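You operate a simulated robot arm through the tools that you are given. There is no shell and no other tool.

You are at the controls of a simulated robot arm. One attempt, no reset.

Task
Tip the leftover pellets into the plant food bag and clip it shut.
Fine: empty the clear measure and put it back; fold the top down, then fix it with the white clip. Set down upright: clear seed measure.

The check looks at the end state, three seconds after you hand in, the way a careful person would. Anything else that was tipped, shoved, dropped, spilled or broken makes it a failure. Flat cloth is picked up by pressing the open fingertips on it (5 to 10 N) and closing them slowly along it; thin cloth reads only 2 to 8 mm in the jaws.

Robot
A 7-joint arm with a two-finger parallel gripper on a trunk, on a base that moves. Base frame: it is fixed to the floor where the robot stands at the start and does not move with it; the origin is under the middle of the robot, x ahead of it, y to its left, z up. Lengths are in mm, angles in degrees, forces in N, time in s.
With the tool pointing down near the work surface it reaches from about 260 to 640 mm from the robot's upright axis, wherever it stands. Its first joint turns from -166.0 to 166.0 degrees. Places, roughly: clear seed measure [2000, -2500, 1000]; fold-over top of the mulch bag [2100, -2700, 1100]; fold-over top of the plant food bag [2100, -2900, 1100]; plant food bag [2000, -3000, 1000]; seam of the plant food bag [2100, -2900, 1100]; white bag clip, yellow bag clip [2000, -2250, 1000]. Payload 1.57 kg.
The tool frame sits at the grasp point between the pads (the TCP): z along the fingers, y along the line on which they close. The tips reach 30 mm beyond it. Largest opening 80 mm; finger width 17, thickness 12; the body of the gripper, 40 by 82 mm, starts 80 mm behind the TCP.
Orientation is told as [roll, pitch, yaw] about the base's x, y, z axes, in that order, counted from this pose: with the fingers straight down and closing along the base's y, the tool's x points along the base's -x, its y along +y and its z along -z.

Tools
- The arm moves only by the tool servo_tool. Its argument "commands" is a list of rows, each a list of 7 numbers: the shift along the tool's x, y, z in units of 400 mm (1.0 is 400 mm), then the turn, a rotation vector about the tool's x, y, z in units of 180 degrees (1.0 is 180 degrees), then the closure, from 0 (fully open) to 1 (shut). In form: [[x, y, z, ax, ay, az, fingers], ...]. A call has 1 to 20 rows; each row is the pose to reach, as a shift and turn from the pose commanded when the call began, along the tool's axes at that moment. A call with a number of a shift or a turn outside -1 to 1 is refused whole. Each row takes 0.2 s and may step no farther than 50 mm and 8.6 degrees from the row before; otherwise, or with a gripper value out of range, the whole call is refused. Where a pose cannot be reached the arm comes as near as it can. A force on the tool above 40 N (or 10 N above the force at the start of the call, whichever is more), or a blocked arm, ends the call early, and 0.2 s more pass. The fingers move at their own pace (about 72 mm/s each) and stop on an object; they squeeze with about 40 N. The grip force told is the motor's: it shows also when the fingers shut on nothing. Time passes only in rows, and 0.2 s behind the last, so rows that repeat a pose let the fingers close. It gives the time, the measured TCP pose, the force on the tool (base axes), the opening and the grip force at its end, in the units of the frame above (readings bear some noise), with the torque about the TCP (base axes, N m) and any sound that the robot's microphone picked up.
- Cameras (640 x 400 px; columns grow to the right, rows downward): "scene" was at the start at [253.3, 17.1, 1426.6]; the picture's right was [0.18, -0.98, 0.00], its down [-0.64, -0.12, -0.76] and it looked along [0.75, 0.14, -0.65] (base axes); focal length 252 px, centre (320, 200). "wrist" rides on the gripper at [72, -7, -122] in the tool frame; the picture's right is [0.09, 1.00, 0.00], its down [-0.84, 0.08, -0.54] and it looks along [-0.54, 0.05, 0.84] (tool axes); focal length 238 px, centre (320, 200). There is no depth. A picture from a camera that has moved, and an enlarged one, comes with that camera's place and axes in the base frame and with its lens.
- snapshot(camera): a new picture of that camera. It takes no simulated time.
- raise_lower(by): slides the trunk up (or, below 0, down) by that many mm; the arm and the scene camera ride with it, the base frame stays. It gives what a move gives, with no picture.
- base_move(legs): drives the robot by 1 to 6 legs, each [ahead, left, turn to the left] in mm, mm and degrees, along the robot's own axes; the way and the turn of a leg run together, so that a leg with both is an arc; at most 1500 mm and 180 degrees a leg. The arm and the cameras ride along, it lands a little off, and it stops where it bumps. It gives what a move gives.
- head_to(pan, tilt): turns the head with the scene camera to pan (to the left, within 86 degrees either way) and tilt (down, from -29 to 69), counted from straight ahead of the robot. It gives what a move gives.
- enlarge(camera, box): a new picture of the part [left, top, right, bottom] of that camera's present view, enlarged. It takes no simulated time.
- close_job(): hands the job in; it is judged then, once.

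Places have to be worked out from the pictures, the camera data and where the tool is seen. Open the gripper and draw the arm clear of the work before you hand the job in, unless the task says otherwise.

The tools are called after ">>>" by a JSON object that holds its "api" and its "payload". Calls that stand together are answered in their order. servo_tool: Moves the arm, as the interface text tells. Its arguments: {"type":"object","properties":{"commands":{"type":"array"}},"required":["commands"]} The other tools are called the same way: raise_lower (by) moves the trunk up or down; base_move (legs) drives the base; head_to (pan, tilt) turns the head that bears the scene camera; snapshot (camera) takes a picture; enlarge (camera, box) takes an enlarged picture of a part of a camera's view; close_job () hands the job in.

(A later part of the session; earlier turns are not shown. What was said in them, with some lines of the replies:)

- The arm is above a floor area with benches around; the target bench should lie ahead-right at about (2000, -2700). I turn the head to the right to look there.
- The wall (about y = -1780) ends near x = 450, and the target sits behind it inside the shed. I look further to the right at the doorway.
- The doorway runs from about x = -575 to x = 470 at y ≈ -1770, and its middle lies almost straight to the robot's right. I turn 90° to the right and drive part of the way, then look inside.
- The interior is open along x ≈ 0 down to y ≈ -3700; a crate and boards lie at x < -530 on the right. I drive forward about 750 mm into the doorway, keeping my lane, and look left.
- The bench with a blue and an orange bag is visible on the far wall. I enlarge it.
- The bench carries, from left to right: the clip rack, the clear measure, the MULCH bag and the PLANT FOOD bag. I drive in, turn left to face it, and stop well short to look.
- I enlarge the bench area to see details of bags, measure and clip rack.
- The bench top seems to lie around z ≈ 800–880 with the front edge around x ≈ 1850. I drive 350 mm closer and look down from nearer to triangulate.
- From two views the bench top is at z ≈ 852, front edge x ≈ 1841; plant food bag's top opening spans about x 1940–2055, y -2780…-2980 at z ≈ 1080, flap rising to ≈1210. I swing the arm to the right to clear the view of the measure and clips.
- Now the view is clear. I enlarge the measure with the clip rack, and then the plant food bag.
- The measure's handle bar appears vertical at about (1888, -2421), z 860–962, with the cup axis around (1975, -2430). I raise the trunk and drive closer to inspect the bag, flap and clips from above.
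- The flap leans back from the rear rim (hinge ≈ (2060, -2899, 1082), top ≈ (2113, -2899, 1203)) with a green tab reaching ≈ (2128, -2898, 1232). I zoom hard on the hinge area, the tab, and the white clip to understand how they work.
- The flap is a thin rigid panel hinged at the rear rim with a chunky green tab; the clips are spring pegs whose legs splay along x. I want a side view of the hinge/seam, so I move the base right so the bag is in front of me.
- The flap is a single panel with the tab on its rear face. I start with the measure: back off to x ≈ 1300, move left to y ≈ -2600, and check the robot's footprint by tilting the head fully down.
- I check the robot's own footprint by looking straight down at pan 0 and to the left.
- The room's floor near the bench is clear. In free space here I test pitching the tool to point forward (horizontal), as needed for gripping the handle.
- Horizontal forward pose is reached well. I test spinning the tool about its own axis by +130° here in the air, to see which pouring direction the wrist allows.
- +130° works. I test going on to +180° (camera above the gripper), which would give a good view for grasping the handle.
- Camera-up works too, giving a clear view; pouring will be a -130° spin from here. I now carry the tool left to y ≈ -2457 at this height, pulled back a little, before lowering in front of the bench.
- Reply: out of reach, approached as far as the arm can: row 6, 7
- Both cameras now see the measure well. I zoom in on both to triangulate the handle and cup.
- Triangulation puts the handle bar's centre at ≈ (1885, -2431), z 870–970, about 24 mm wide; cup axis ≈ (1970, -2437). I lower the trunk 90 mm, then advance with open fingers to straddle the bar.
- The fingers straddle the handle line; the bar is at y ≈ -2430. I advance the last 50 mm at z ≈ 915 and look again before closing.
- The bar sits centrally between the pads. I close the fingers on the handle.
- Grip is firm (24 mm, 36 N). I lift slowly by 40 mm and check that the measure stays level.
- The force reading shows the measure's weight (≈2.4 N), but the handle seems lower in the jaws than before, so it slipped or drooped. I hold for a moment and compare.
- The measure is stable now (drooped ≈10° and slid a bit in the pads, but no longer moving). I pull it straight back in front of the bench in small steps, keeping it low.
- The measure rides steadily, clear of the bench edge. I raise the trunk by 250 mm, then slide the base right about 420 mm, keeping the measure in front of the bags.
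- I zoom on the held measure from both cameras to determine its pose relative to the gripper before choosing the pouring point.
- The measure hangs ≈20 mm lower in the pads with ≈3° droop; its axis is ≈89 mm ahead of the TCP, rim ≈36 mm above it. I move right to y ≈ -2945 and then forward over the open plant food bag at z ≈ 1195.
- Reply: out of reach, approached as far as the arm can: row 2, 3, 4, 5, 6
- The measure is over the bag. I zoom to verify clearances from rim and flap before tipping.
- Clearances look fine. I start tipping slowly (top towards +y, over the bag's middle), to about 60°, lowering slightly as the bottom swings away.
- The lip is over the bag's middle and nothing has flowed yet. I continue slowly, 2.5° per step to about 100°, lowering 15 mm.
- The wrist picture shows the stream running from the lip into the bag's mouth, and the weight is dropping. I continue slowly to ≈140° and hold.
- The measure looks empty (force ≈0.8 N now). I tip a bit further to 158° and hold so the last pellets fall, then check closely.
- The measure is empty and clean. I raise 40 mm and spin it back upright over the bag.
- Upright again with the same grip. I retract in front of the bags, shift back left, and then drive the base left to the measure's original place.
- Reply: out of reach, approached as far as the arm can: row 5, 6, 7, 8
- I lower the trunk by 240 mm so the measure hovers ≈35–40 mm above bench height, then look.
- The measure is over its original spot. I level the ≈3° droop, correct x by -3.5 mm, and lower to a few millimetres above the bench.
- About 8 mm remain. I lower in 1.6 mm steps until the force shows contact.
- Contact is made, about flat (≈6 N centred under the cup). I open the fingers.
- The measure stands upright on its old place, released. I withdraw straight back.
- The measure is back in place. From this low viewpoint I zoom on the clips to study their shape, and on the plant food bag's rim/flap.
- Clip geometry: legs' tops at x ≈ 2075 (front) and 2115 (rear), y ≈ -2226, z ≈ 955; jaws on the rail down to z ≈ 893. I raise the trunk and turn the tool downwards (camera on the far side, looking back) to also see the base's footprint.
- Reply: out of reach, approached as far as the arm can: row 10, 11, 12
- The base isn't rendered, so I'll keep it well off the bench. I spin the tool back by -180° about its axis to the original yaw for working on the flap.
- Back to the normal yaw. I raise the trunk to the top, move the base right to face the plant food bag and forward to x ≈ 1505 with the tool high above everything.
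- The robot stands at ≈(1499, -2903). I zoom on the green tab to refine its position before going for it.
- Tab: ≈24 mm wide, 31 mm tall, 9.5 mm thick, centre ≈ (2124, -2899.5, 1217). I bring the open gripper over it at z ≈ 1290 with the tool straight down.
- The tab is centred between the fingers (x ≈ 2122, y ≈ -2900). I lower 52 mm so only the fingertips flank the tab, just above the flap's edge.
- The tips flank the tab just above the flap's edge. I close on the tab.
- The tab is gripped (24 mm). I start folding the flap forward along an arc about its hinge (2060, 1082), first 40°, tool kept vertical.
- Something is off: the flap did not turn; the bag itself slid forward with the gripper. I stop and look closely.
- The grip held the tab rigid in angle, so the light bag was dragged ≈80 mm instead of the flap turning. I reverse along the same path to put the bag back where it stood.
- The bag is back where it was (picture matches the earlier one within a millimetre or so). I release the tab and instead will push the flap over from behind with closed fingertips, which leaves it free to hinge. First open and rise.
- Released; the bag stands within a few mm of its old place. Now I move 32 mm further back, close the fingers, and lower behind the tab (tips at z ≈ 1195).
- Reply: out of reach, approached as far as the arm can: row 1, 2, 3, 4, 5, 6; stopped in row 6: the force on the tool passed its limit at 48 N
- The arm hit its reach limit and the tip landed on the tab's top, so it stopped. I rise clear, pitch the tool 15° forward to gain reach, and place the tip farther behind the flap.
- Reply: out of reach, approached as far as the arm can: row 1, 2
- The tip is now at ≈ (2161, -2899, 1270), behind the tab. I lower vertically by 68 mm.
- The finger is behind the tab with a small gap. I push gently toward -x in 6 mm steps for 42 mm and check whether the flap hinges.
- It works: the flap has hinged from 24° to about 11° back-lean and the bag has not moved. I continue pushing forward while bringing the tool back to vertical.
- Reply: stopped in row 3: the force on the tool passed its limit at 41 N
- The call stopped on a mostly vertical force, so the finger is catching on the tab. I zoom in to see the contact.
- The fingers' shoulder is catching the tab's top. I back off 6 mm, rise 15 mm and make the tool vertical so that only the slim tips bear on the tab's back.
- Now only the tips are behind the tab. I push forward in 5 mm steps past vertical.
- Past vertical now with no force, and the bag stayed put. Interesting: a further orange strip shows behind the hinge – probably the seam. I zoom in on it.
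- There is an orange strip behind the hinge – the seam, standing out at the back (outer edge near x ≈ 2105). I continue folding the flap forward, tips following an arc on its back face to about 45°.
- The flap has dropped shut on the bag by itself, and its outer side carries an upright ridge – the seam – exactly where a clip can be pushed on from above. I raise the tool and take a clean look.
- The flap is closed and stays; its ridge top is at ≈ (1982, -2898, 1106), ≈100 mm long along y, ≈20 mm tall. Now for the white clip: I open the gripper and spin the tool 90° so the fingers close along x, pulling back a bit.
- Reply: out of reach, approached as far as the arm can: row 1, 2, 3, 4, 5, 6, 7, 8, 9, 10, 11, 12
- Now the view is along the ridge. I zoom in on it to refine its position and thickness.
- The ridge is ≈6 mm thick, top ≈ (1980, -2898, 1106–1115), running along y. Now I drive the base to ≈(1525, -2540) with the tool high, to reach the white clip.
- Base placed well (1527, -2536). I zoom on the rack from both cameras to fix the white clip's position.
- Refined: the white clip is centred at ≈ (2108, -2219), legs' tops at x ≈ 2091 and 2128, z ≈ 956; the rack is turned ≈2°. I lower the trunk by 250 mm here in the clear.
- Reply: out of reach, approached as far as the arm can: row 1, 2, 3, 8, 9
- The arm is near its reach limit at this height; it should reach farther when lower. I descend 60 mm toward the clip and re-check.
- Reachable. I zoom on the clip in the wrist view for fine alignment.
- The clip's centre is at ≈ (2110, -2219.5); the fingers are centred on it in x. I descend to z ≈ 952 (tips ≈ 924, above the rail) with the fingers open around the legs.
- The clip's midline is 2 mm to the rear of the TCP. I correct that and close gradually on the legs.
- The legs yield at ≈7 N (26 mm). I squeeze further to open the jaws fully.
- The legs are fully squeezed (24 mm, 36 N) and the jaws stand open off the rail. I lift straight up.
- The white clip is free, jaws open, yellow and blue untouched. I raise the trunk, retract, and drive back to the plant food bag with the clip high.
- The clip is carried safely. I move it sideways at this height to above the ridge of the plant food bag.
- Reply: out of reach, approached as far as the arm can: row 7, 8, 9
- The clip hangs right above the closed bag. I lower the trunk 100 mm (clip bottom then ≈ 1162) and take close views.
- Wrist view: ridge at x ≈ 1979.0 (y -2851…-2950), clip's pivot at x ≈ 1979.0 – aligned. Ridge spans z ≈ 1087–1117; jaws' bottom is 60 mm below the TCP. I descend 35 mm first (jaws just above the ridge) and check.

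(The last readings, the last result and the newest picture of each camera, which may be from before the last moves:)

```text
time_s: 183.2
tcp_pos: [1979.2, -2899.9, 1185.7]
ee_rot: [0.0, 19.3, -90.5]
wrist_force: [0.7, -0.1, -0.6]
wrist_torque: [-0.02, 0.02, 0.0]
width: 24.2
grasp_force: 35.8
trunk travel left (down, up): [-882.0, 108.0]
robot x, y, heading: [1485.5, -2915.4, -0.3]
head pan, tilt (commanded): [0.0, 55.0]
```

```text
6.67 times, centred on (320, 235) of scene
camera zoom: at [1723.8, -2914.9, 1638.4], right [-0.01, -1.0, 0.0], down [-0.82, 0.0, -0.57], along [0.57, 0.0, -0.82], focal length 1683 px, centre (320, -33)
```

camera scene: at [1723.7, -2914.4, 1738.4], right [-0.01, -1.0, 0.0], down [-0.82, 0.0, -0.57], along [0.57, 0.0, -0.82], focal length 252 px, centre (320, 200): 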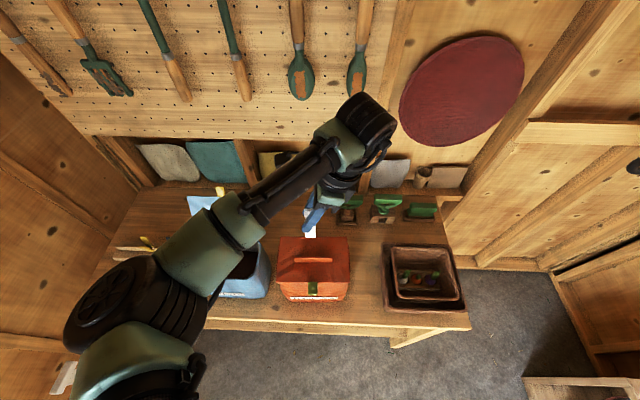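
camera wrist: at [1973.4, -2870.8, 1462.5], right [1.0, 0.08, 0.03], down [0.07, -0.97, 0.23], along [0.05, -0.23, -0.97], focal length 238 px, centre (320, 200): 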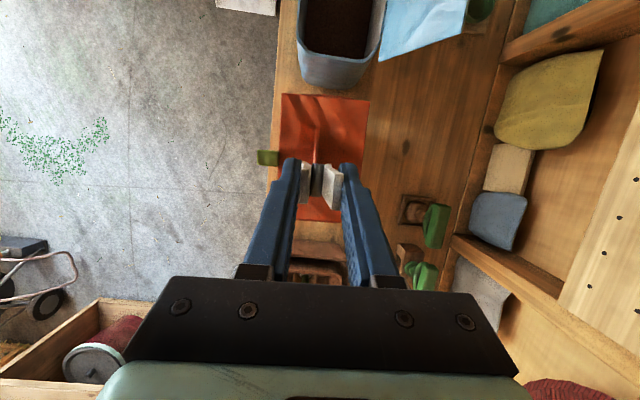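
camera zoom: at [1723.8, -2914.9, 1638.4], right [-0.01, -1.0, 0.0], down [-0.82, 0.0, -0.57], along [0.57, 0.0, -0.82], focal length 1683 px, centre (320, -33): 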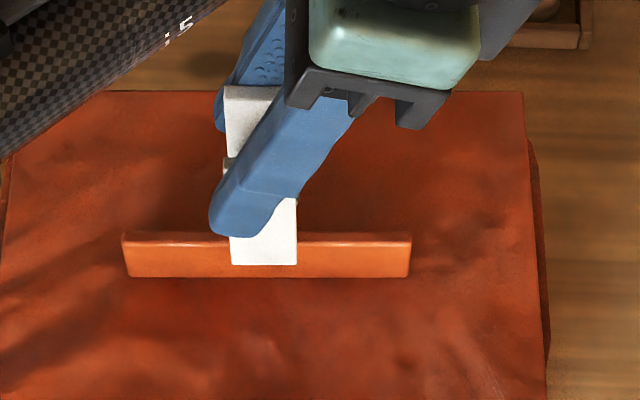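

The jaws straddle the ridge line (offset < 1 mm), bottoms ≈ 9 mm above its top. I lower 28 mm so the jaws overlap the ridge by ≈18 mm.

>>> {"api": "servo_tool", "payload": {"commands": [[-0.005, -0.002, 0.014, 0, 0, 0, 1], [-0.01, -0.002, 0.028, 0, 0, 0, 1], [-0.015, -0.002, 0.042, 0, 0, 0, 1], [-0.02, -0.002, 0.056, 0, 0, 0, 1], [-0.0237, -0.002, 0.0672, 0, 0, 0, 1], [-0.0237, -0.002, 0.0672, 0, 0, 0, 1]]}}

>>> {"api": "enlarge", "payload": {"camera": "wrist", "box": [230, 50, 410, 230]}}

>>> {"api": "enlarge", "payload": {"camera": "scene", "box": [285, 205, 355, 265]}}

```text
time_s: 184.6
tcp_pos: [1977.4, -2900.1, 1158.0]
ee_rot: [0.0, 19.4, -90.5]
wrist_force: [-0.1, -0.1, -0.1]
wrist_torque: [0.0, 0.01, -0.01]
width: 24.4
grasp_force: 36.1
trunk travel left (down, up): [-882.0, 108.0]
robot x, y, heading: [1480.9, -2913.9, -0.2]
head pan, tilt (commanded): [0.0, 55.0]
```

```text
2.22 times, centred on (320, 140) of wrist
camera zoom: at [1972.1, -2872.9, 1298.0], right [1.0, 0.08, 0.03], down [0.07, -0.97, 0.23], along [0.05, -0.23, -0.97], focal length 530 px, centre (320, 333)
```

zoom: 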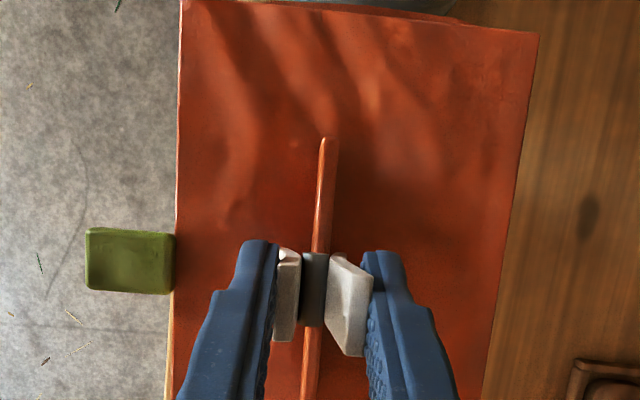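

```text
6.67 times, centred on (320, 235) of scene
camera zoom: at [1723.9, -2914.8, 1638.4], right [-0.01, -1.0, 0.0], down [-0.82, 0.0, -0.57], along [0.57, 0.0, -0.82], focal length 1683 px, centre (320, -33)
```

zoom: 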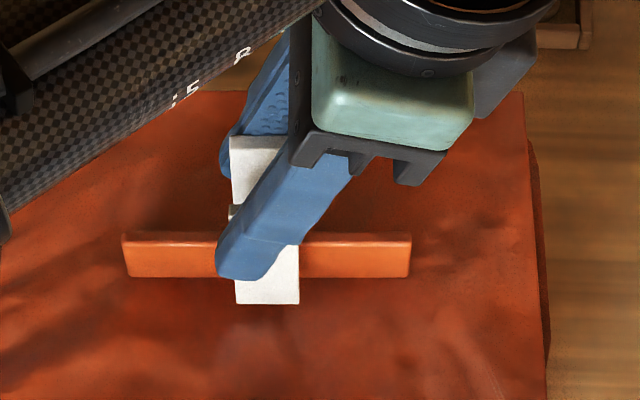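

The jaws straddle the ridge with no contact force. I open the fingers gradually so the clip closes on the ridge.

>>> {"api": "servo_tool", "payload": {"commands": [[0, 0, 0, 0, 0, 0, 0.65], [0, 0, 0, 0, 0, 0, 0.58], [0, 0, 0, 0, 0, 0, 0.52], [0, 0, 0, 0, 0, 0, 0.4], [0, 0, 0, 0, 0, 0, 0.2], [0, 0, 0, 0, 0, 0, 0], [0, 0, 0, 0, 0, 0, 0], [0, 0, 0, 0, 0, 0, 0]]}}

>>> {"api": "enlarge", "payload": {"camera": "wrist", "box": [230, 50, 410, 230]}}

>>> {"api": "enlarge", "payload": {"camera": "scene", "box": [275, 195, 365, 275]}}

```text
time_s: 186.4
tcp_pos: [1978.4, -2900.7, 1158.8]
ee_rot: [-0.1, 19.5, -90.5]
wrist_force: [-0.2, -1.2, -0.3]
wrist_torque: [0.0, 0.0, 0.0]
width: 80.1
grasp_force: 0.1
trunk travel left (down, up): [-882.0, 108.0]
robot x, y, heading: [1479.1, -2918.5, -0.3]
head pan, tilt (commanded): [0.0, 55.0]
```

```text
2.22 times, centred on (320, 140) of wrist
camera zoom: at [1972.2, -2872.9, 1298.2], right [1.0, 0.08, 0.03], down [0.07, -0.97, 0.23], along [0.05, -0.23, -0.97], focal length 530 px, centre (320, 333)
```

zoom: 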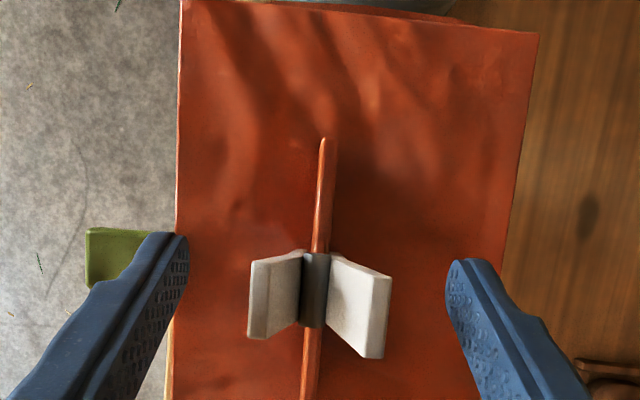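

```text
5.00 times, centred on (320, 235) of scene
camera zoom: at [1723.9, -2914.8, 1638.4], right [-0.01, -1.0, 0.0], down [-0.82, 0.0, -0.57], along [0.57, 0.0, -0.82], focal length 1262 px, centre (320, 25)
```

zoom: 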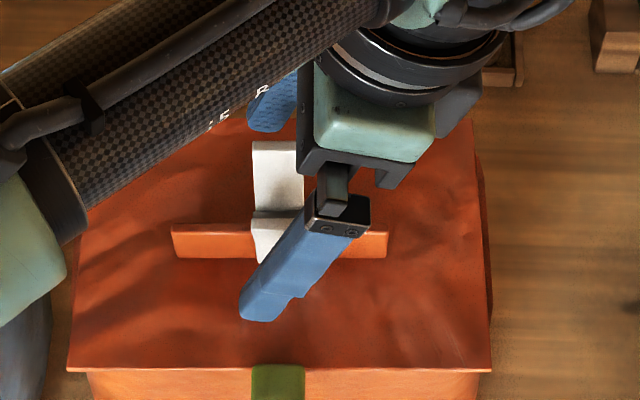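

The clip sits closed on the ridge. I withdraw straight up and look at the result.

>>> {"api": "servo_tool", "payload": {"commands": [[0.01, 0, -0.03, 0, 0, 0, 0], [0.03, 0, -0.085, 0, 0, 0, 0], [0.06, 0, -0.17, 0, 0, 0, 0], [0.09, 0, -0.256, 0, 0, 0, 0], [0.1245, 0, -0.3536, 0, 0, 0, 0], [0.1245, 0, -0.3536, 0, 0, 0, 0]]}}

>>> {"api": "snapshot", "payload": {"camera": "wrist"}}

>>> {"api": "snapshot", "payload": {"camera": "scene"}}

```text
time_s: 187.8
tcp_pos: [1994.1, -2891.5, 1227.6]
ee_rot: [0.1, 19.3, -90.5]
wrist_force: [-0.2, -0.1, 0.0]
wrist_torque: [0.02, 0.02, -0.02]
width: 80.0
grasp_force: 0.1
out of reach, approached as far as the arm can: row 3, 4, 5, 6
trunk travel left (down, up): [-882.0, 108.0]
robot x, y, heading: [1481.1, -2913.6, -0.4]
head pan, tilt (commanded): [0.0, 55.0]
```

```text
taken
camera wrist: at [1988.4, -2863.2, 1367.9], right [1.0, 0.08, 0.03], down [0.07, -0.97, 0.23], along [0.05, -0.23, -0.97], focal length 238 px, centre (320, 200)
```

wrist: 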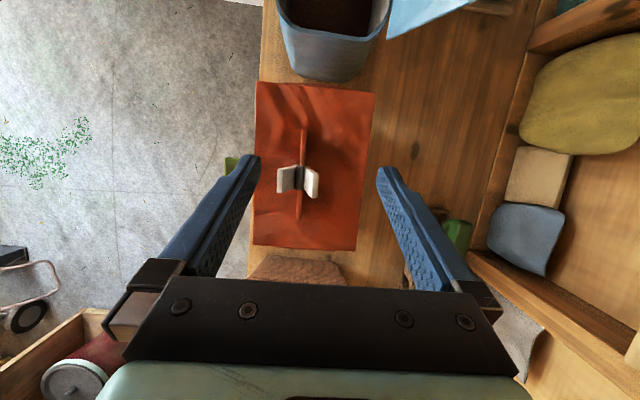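

```text
taken
camera scene: at [1723.8, -2914.7, 1638.4], right [-0.01, -1.0, 0.0], down [-0.82, 0.0, -0.57], along [0.57, 0.0, -0.82], focal length 252 px, centre (320, 200)
```

scene: 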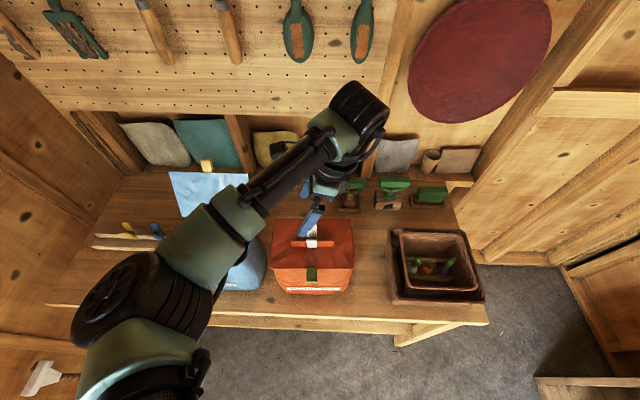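

The arm is at its height limit; I raise the trunk by 100 mm, then back the base away and look over the whole bench.

>>> {"api": "raise_lower", "payload": {"by": 100}}

>>> {"api": "base_move", "payload": {"legs": [[-300, 0, 0]]}}

>>> {"api": "snapshot", "payload": {"camera": "scene"}}

```text
time_s: 189.2
tcp_pos: [1994.3, -2890.0, 1328.7]
ee_rot: [0.1, 19.4, -90.4]
wrist_force: [-0.3, -0.5, 0.0]
wrist_torque: [-0.03, 0.02, 0.01]
width: 80.1
grasp_force: 0.0
trunk travel left (down, up): [-982.0, 8.0]
robot x, y, heading: [1483.2, -2914.0, -0.2]
head pan, tilt (commanded): [0.0, 55.0]
```

```text
time_s: 191.2
tcp_pos: [1695.5, -2887.1, 1326.1]
ee_rot: [-0.1, 19.4, -90.1]
wrist_force: [0.0, -0.1, 0.2]
wrist_torque: [0.02, -0.02, -0.03]
width: 79.9
grasp_force: 0.1
trunk travel left (down, up): [-982.0, 8.0]
robot x, y, heading: [1181.9, -2915.9, -0.0]
head pan, tilt (commanded): [0.0, 55.0]
```

```text
taken
camera scene: at [1425.6, -2912.7, 1738.2], right [0.0, -1.0, 0.0], down [-0.82, 0.0, -0.57], along [0.57, 0.0, -0.82], focal length 252 px, centre (320, 200)
```

scene: 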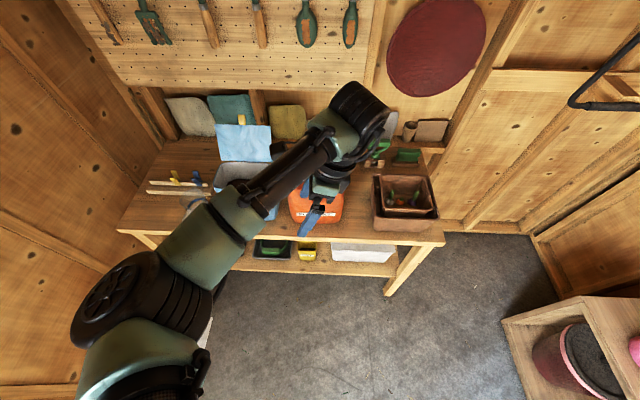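

The arm blocks the view. I swing it to the right in free space and lower the trunk for a good look at everything.

>>> {"api": "servo_tool", "payload": {"commands": [[-0.1, 0, -0.035, 0, 0, 0, 0], [-0.2, 0, -0.07, 0, 0, 0, 0], [-0.3, 0, -0.105, 0, 0, 0, 0], [-0.4, 0, -0.14, 0, 0, 0, 0], [-0.5, 0, -0.175, 0, 0, 0, 0], [-0.6, 0, -0.21, 0, 0, 0, 0], [-0.7, 0, -0.245, 0, 0, 0, 0], [-0.7, 0, -0.245, 0, 0, 0, 0]]}}

>>> {"api": "base_move", "payload": {"legs": [[0, 250, 0]]}}

>>> {"api": "raise_lower", "payload": {"by": -200}}

>>> {"api": "head_to", "payload": {"pan": 0, "tilt": 38}}

>>> {"api": "snapshot", "payload": {"camera": "scene"}}

```text
time_s: 193.0
tcp_pos: [1639.9, -3066.2, 1303.0]
ee_rot: [0.2, 19.1, -90.2]
wrist_force: [0.5, 0.7, -0.5]
wrist_torque: [0.03, 0.01, 0.04]
width: 79.9
grasp_force: 0.0
out of reach, approached as far as the arm can: row 1, 2, 3, 4, 5, 6, 7, 8
trunk travel left (down, up): [-982.0, 8.0]
robot x, y, heading: [1179.9, -2914.7, -0.1]
head pan, tilt (commanded): [0.0, 55.0]
```

```text
time_s: 194.8
tcp_pos: [1639.7, -2825.1, 1304.3]
ee_rot: [0.1, 19.2, -90.3]
wrist_force: [0.0, -0.1, 0.4]
wrist_torque: [0.0, -0.01, -0.05]
width: 80.2
grasp_force: 0.0
trunk travel left (down, up): [-982.0, 8.0]
robot x, y, heading: [1181.9, -2670.3, 0.0]
head pan, tilt (commanded): [0.0, 55.0]
```

```text
time_s: 197.0
tcp_pos: [1640.6, -2824.2, 1103.7]
ee_rot: [0.3, 19.1, -90.3]
wrist_force: [0.7, -0.2, -0.3]
wrist_torque: [0.02, -0.01, 0.01]
width: 80.3
grasp_force: 0.1
trunk travel left (down, up): [-782.0, 208.0]
robot x, y, heading: [1184.4, -2673.0, -0.3]
head pan, tilt (commanded): [0.0, 55.0]
```

```text
time_s: 197.8
tcp_pos: [1641.1, -2824.9, 1102.9]
ee_rot: [0.2, 19.1, -90.3]
wrist_force: [-0.1, 0.1, -0.2]
wrist_torque: [0.02, 0.01, -0.02]
width: 80.2
grasp_force: 0.0
trunk travel left (down, up): [-782.0, 208.0]
robot x, y, heading: [1181.1, -2672.1, 0.2]
head pan, tilt (commanded): [0.0, 38.0]
```

```text
taken
camera scene: at [1438.7, -2669.7, 1562.0], right [0.0, -1.0, 0.0], down [-0.62, 0.0, -0.79], along [0.79, 0.0, -0.62], focal length 252 px, centre (320, 200)
```

scene: 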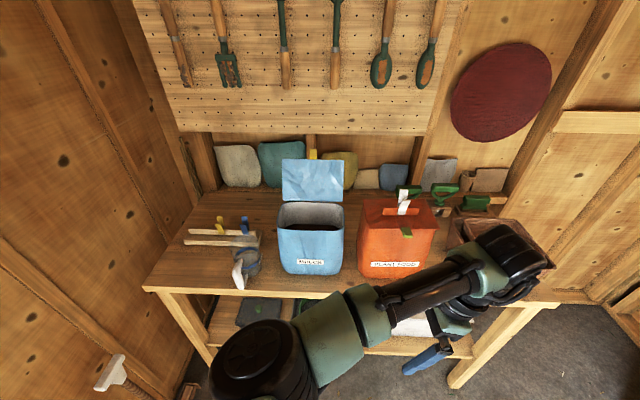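

Now everything is in view. I zoom in on the clipped bag, the measure/rack, and the bench surface for stray pellets.

>>> {"api": "enlarge", "payload": {"camera": "scene", "box": [345, 175, 455, 285]}}

>>> {"api": "enlarge", "payload": {"camera": "scene", "box": [170, 190, 300, 300]}}

>>> {"api": "enlarge", "payload": {"camera": "scene", "box": [260, 150, 460, 300]}}

```text
3.64 times, centred on (400, 230) of scene
camera zoom: at [1438.7, -2669.7, 1562.0], right [0.0, -1.0, 0.0], down [-0.62, 0.0, -0.79], along [0.79, 0.0, -0.62], focal length 918 px, centre (29, 91)
```

zoom: 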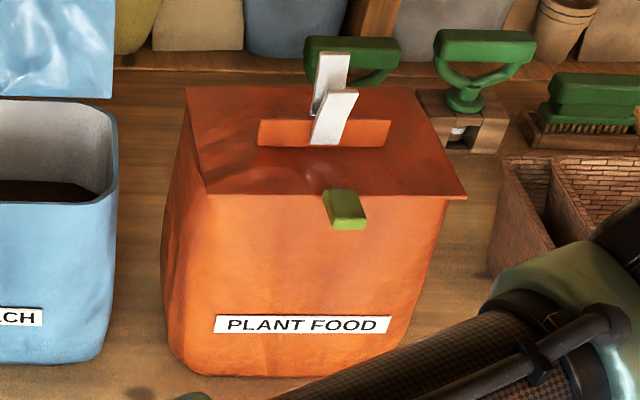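

```text
3.64 times, centred on (235, 245) of scene
camera zoom: at [1438.7, -2669.7, 1562.0], right [0.0, -1.0, 0.0], down [-0.62, 0.0, -0.79], along [0.79, 0.0, -0.62], focal length 918 px, centre (629, 36)
```

zoom: 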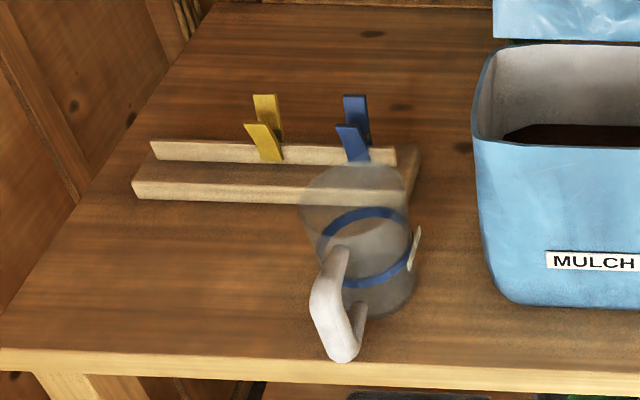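

```text
2.67 times, centred on (360, 225) of scene
camera zoom: at [1438.7, -2669.7, 1562.0], right [0.0, -1.0, 0.0], down [-0.62, 0.0, -0.79], along [0.79, 0.0, -0.62], focal length 673 px, centre (213, 133)
```

zoom: 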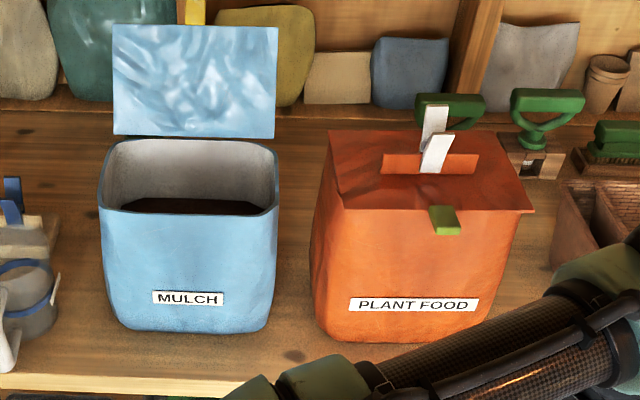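

The bag is closed, the white clip sits on the seam, and the measure stands upright in its place. I take one last closer look at the measure's inside and the clip.

>>> {"api": "enlarge", "payload": {"camera": "scene", "box": [225, 230, 270, 295]}}

>>> {"api": "enlarge", "payload": {"camera": "scene", "box": [375, 180, 435, 240]}}

```text
6.15 times, centred on (248, 262) of scene
camera zoom: at [1438.7, -2669.7, 1562.0], right [0.0, -1.0, 0.0], down [-0.62, 0.0, -0.79], along [0.79, 0.0, -0.62], focal length 1553 px, centre (766, -185)
```

zoom: 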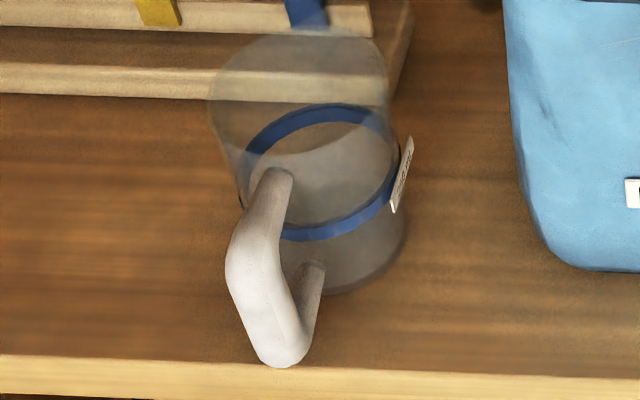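

```text
6.67 times, centred on (405, 210) of scene
camera zoom: at [1438.7, -2669.7, 1562.0], right [0.0, -1.0, 0.0], down [-0.62, 0.0, -0.79], along [0.79, 0.0, -0.62], focal length 1683 px, centre (-247, 133)
```

zoom: 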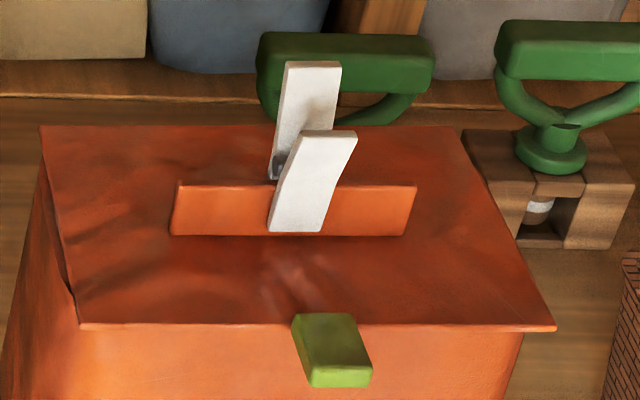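

The measure is empty and upright, the flap lies shut, and the white clip grips the seam ridge firmly. The gripper is open and the arm is clear of the work, so I hand in the job.

>>> {"api": "close_job", "payload": {}}

```text
The job is handed in.
```

I emptied the leftover pellets into the plant food bag, folded its top down and fixed it with the white clip, then handed the job in. I don't have the check's result yet.

- **Measure:** it is empty and standing upright where it stood before, to within a few millimetres. I saw no pellets spilled on the bench.
- **Bag:** the folded top lies shut, and the clip grips the raised seam on it. The yellow and blue clips were not touched.
- **Slip on the way:** my first try at folding the top dragged the bag about 80 mm forward. I pushed it back straight away, and it now stands within about 10 mm of its original spot, turned by a degree or two at most.

The gripper is open and the arm is clear of the bench.
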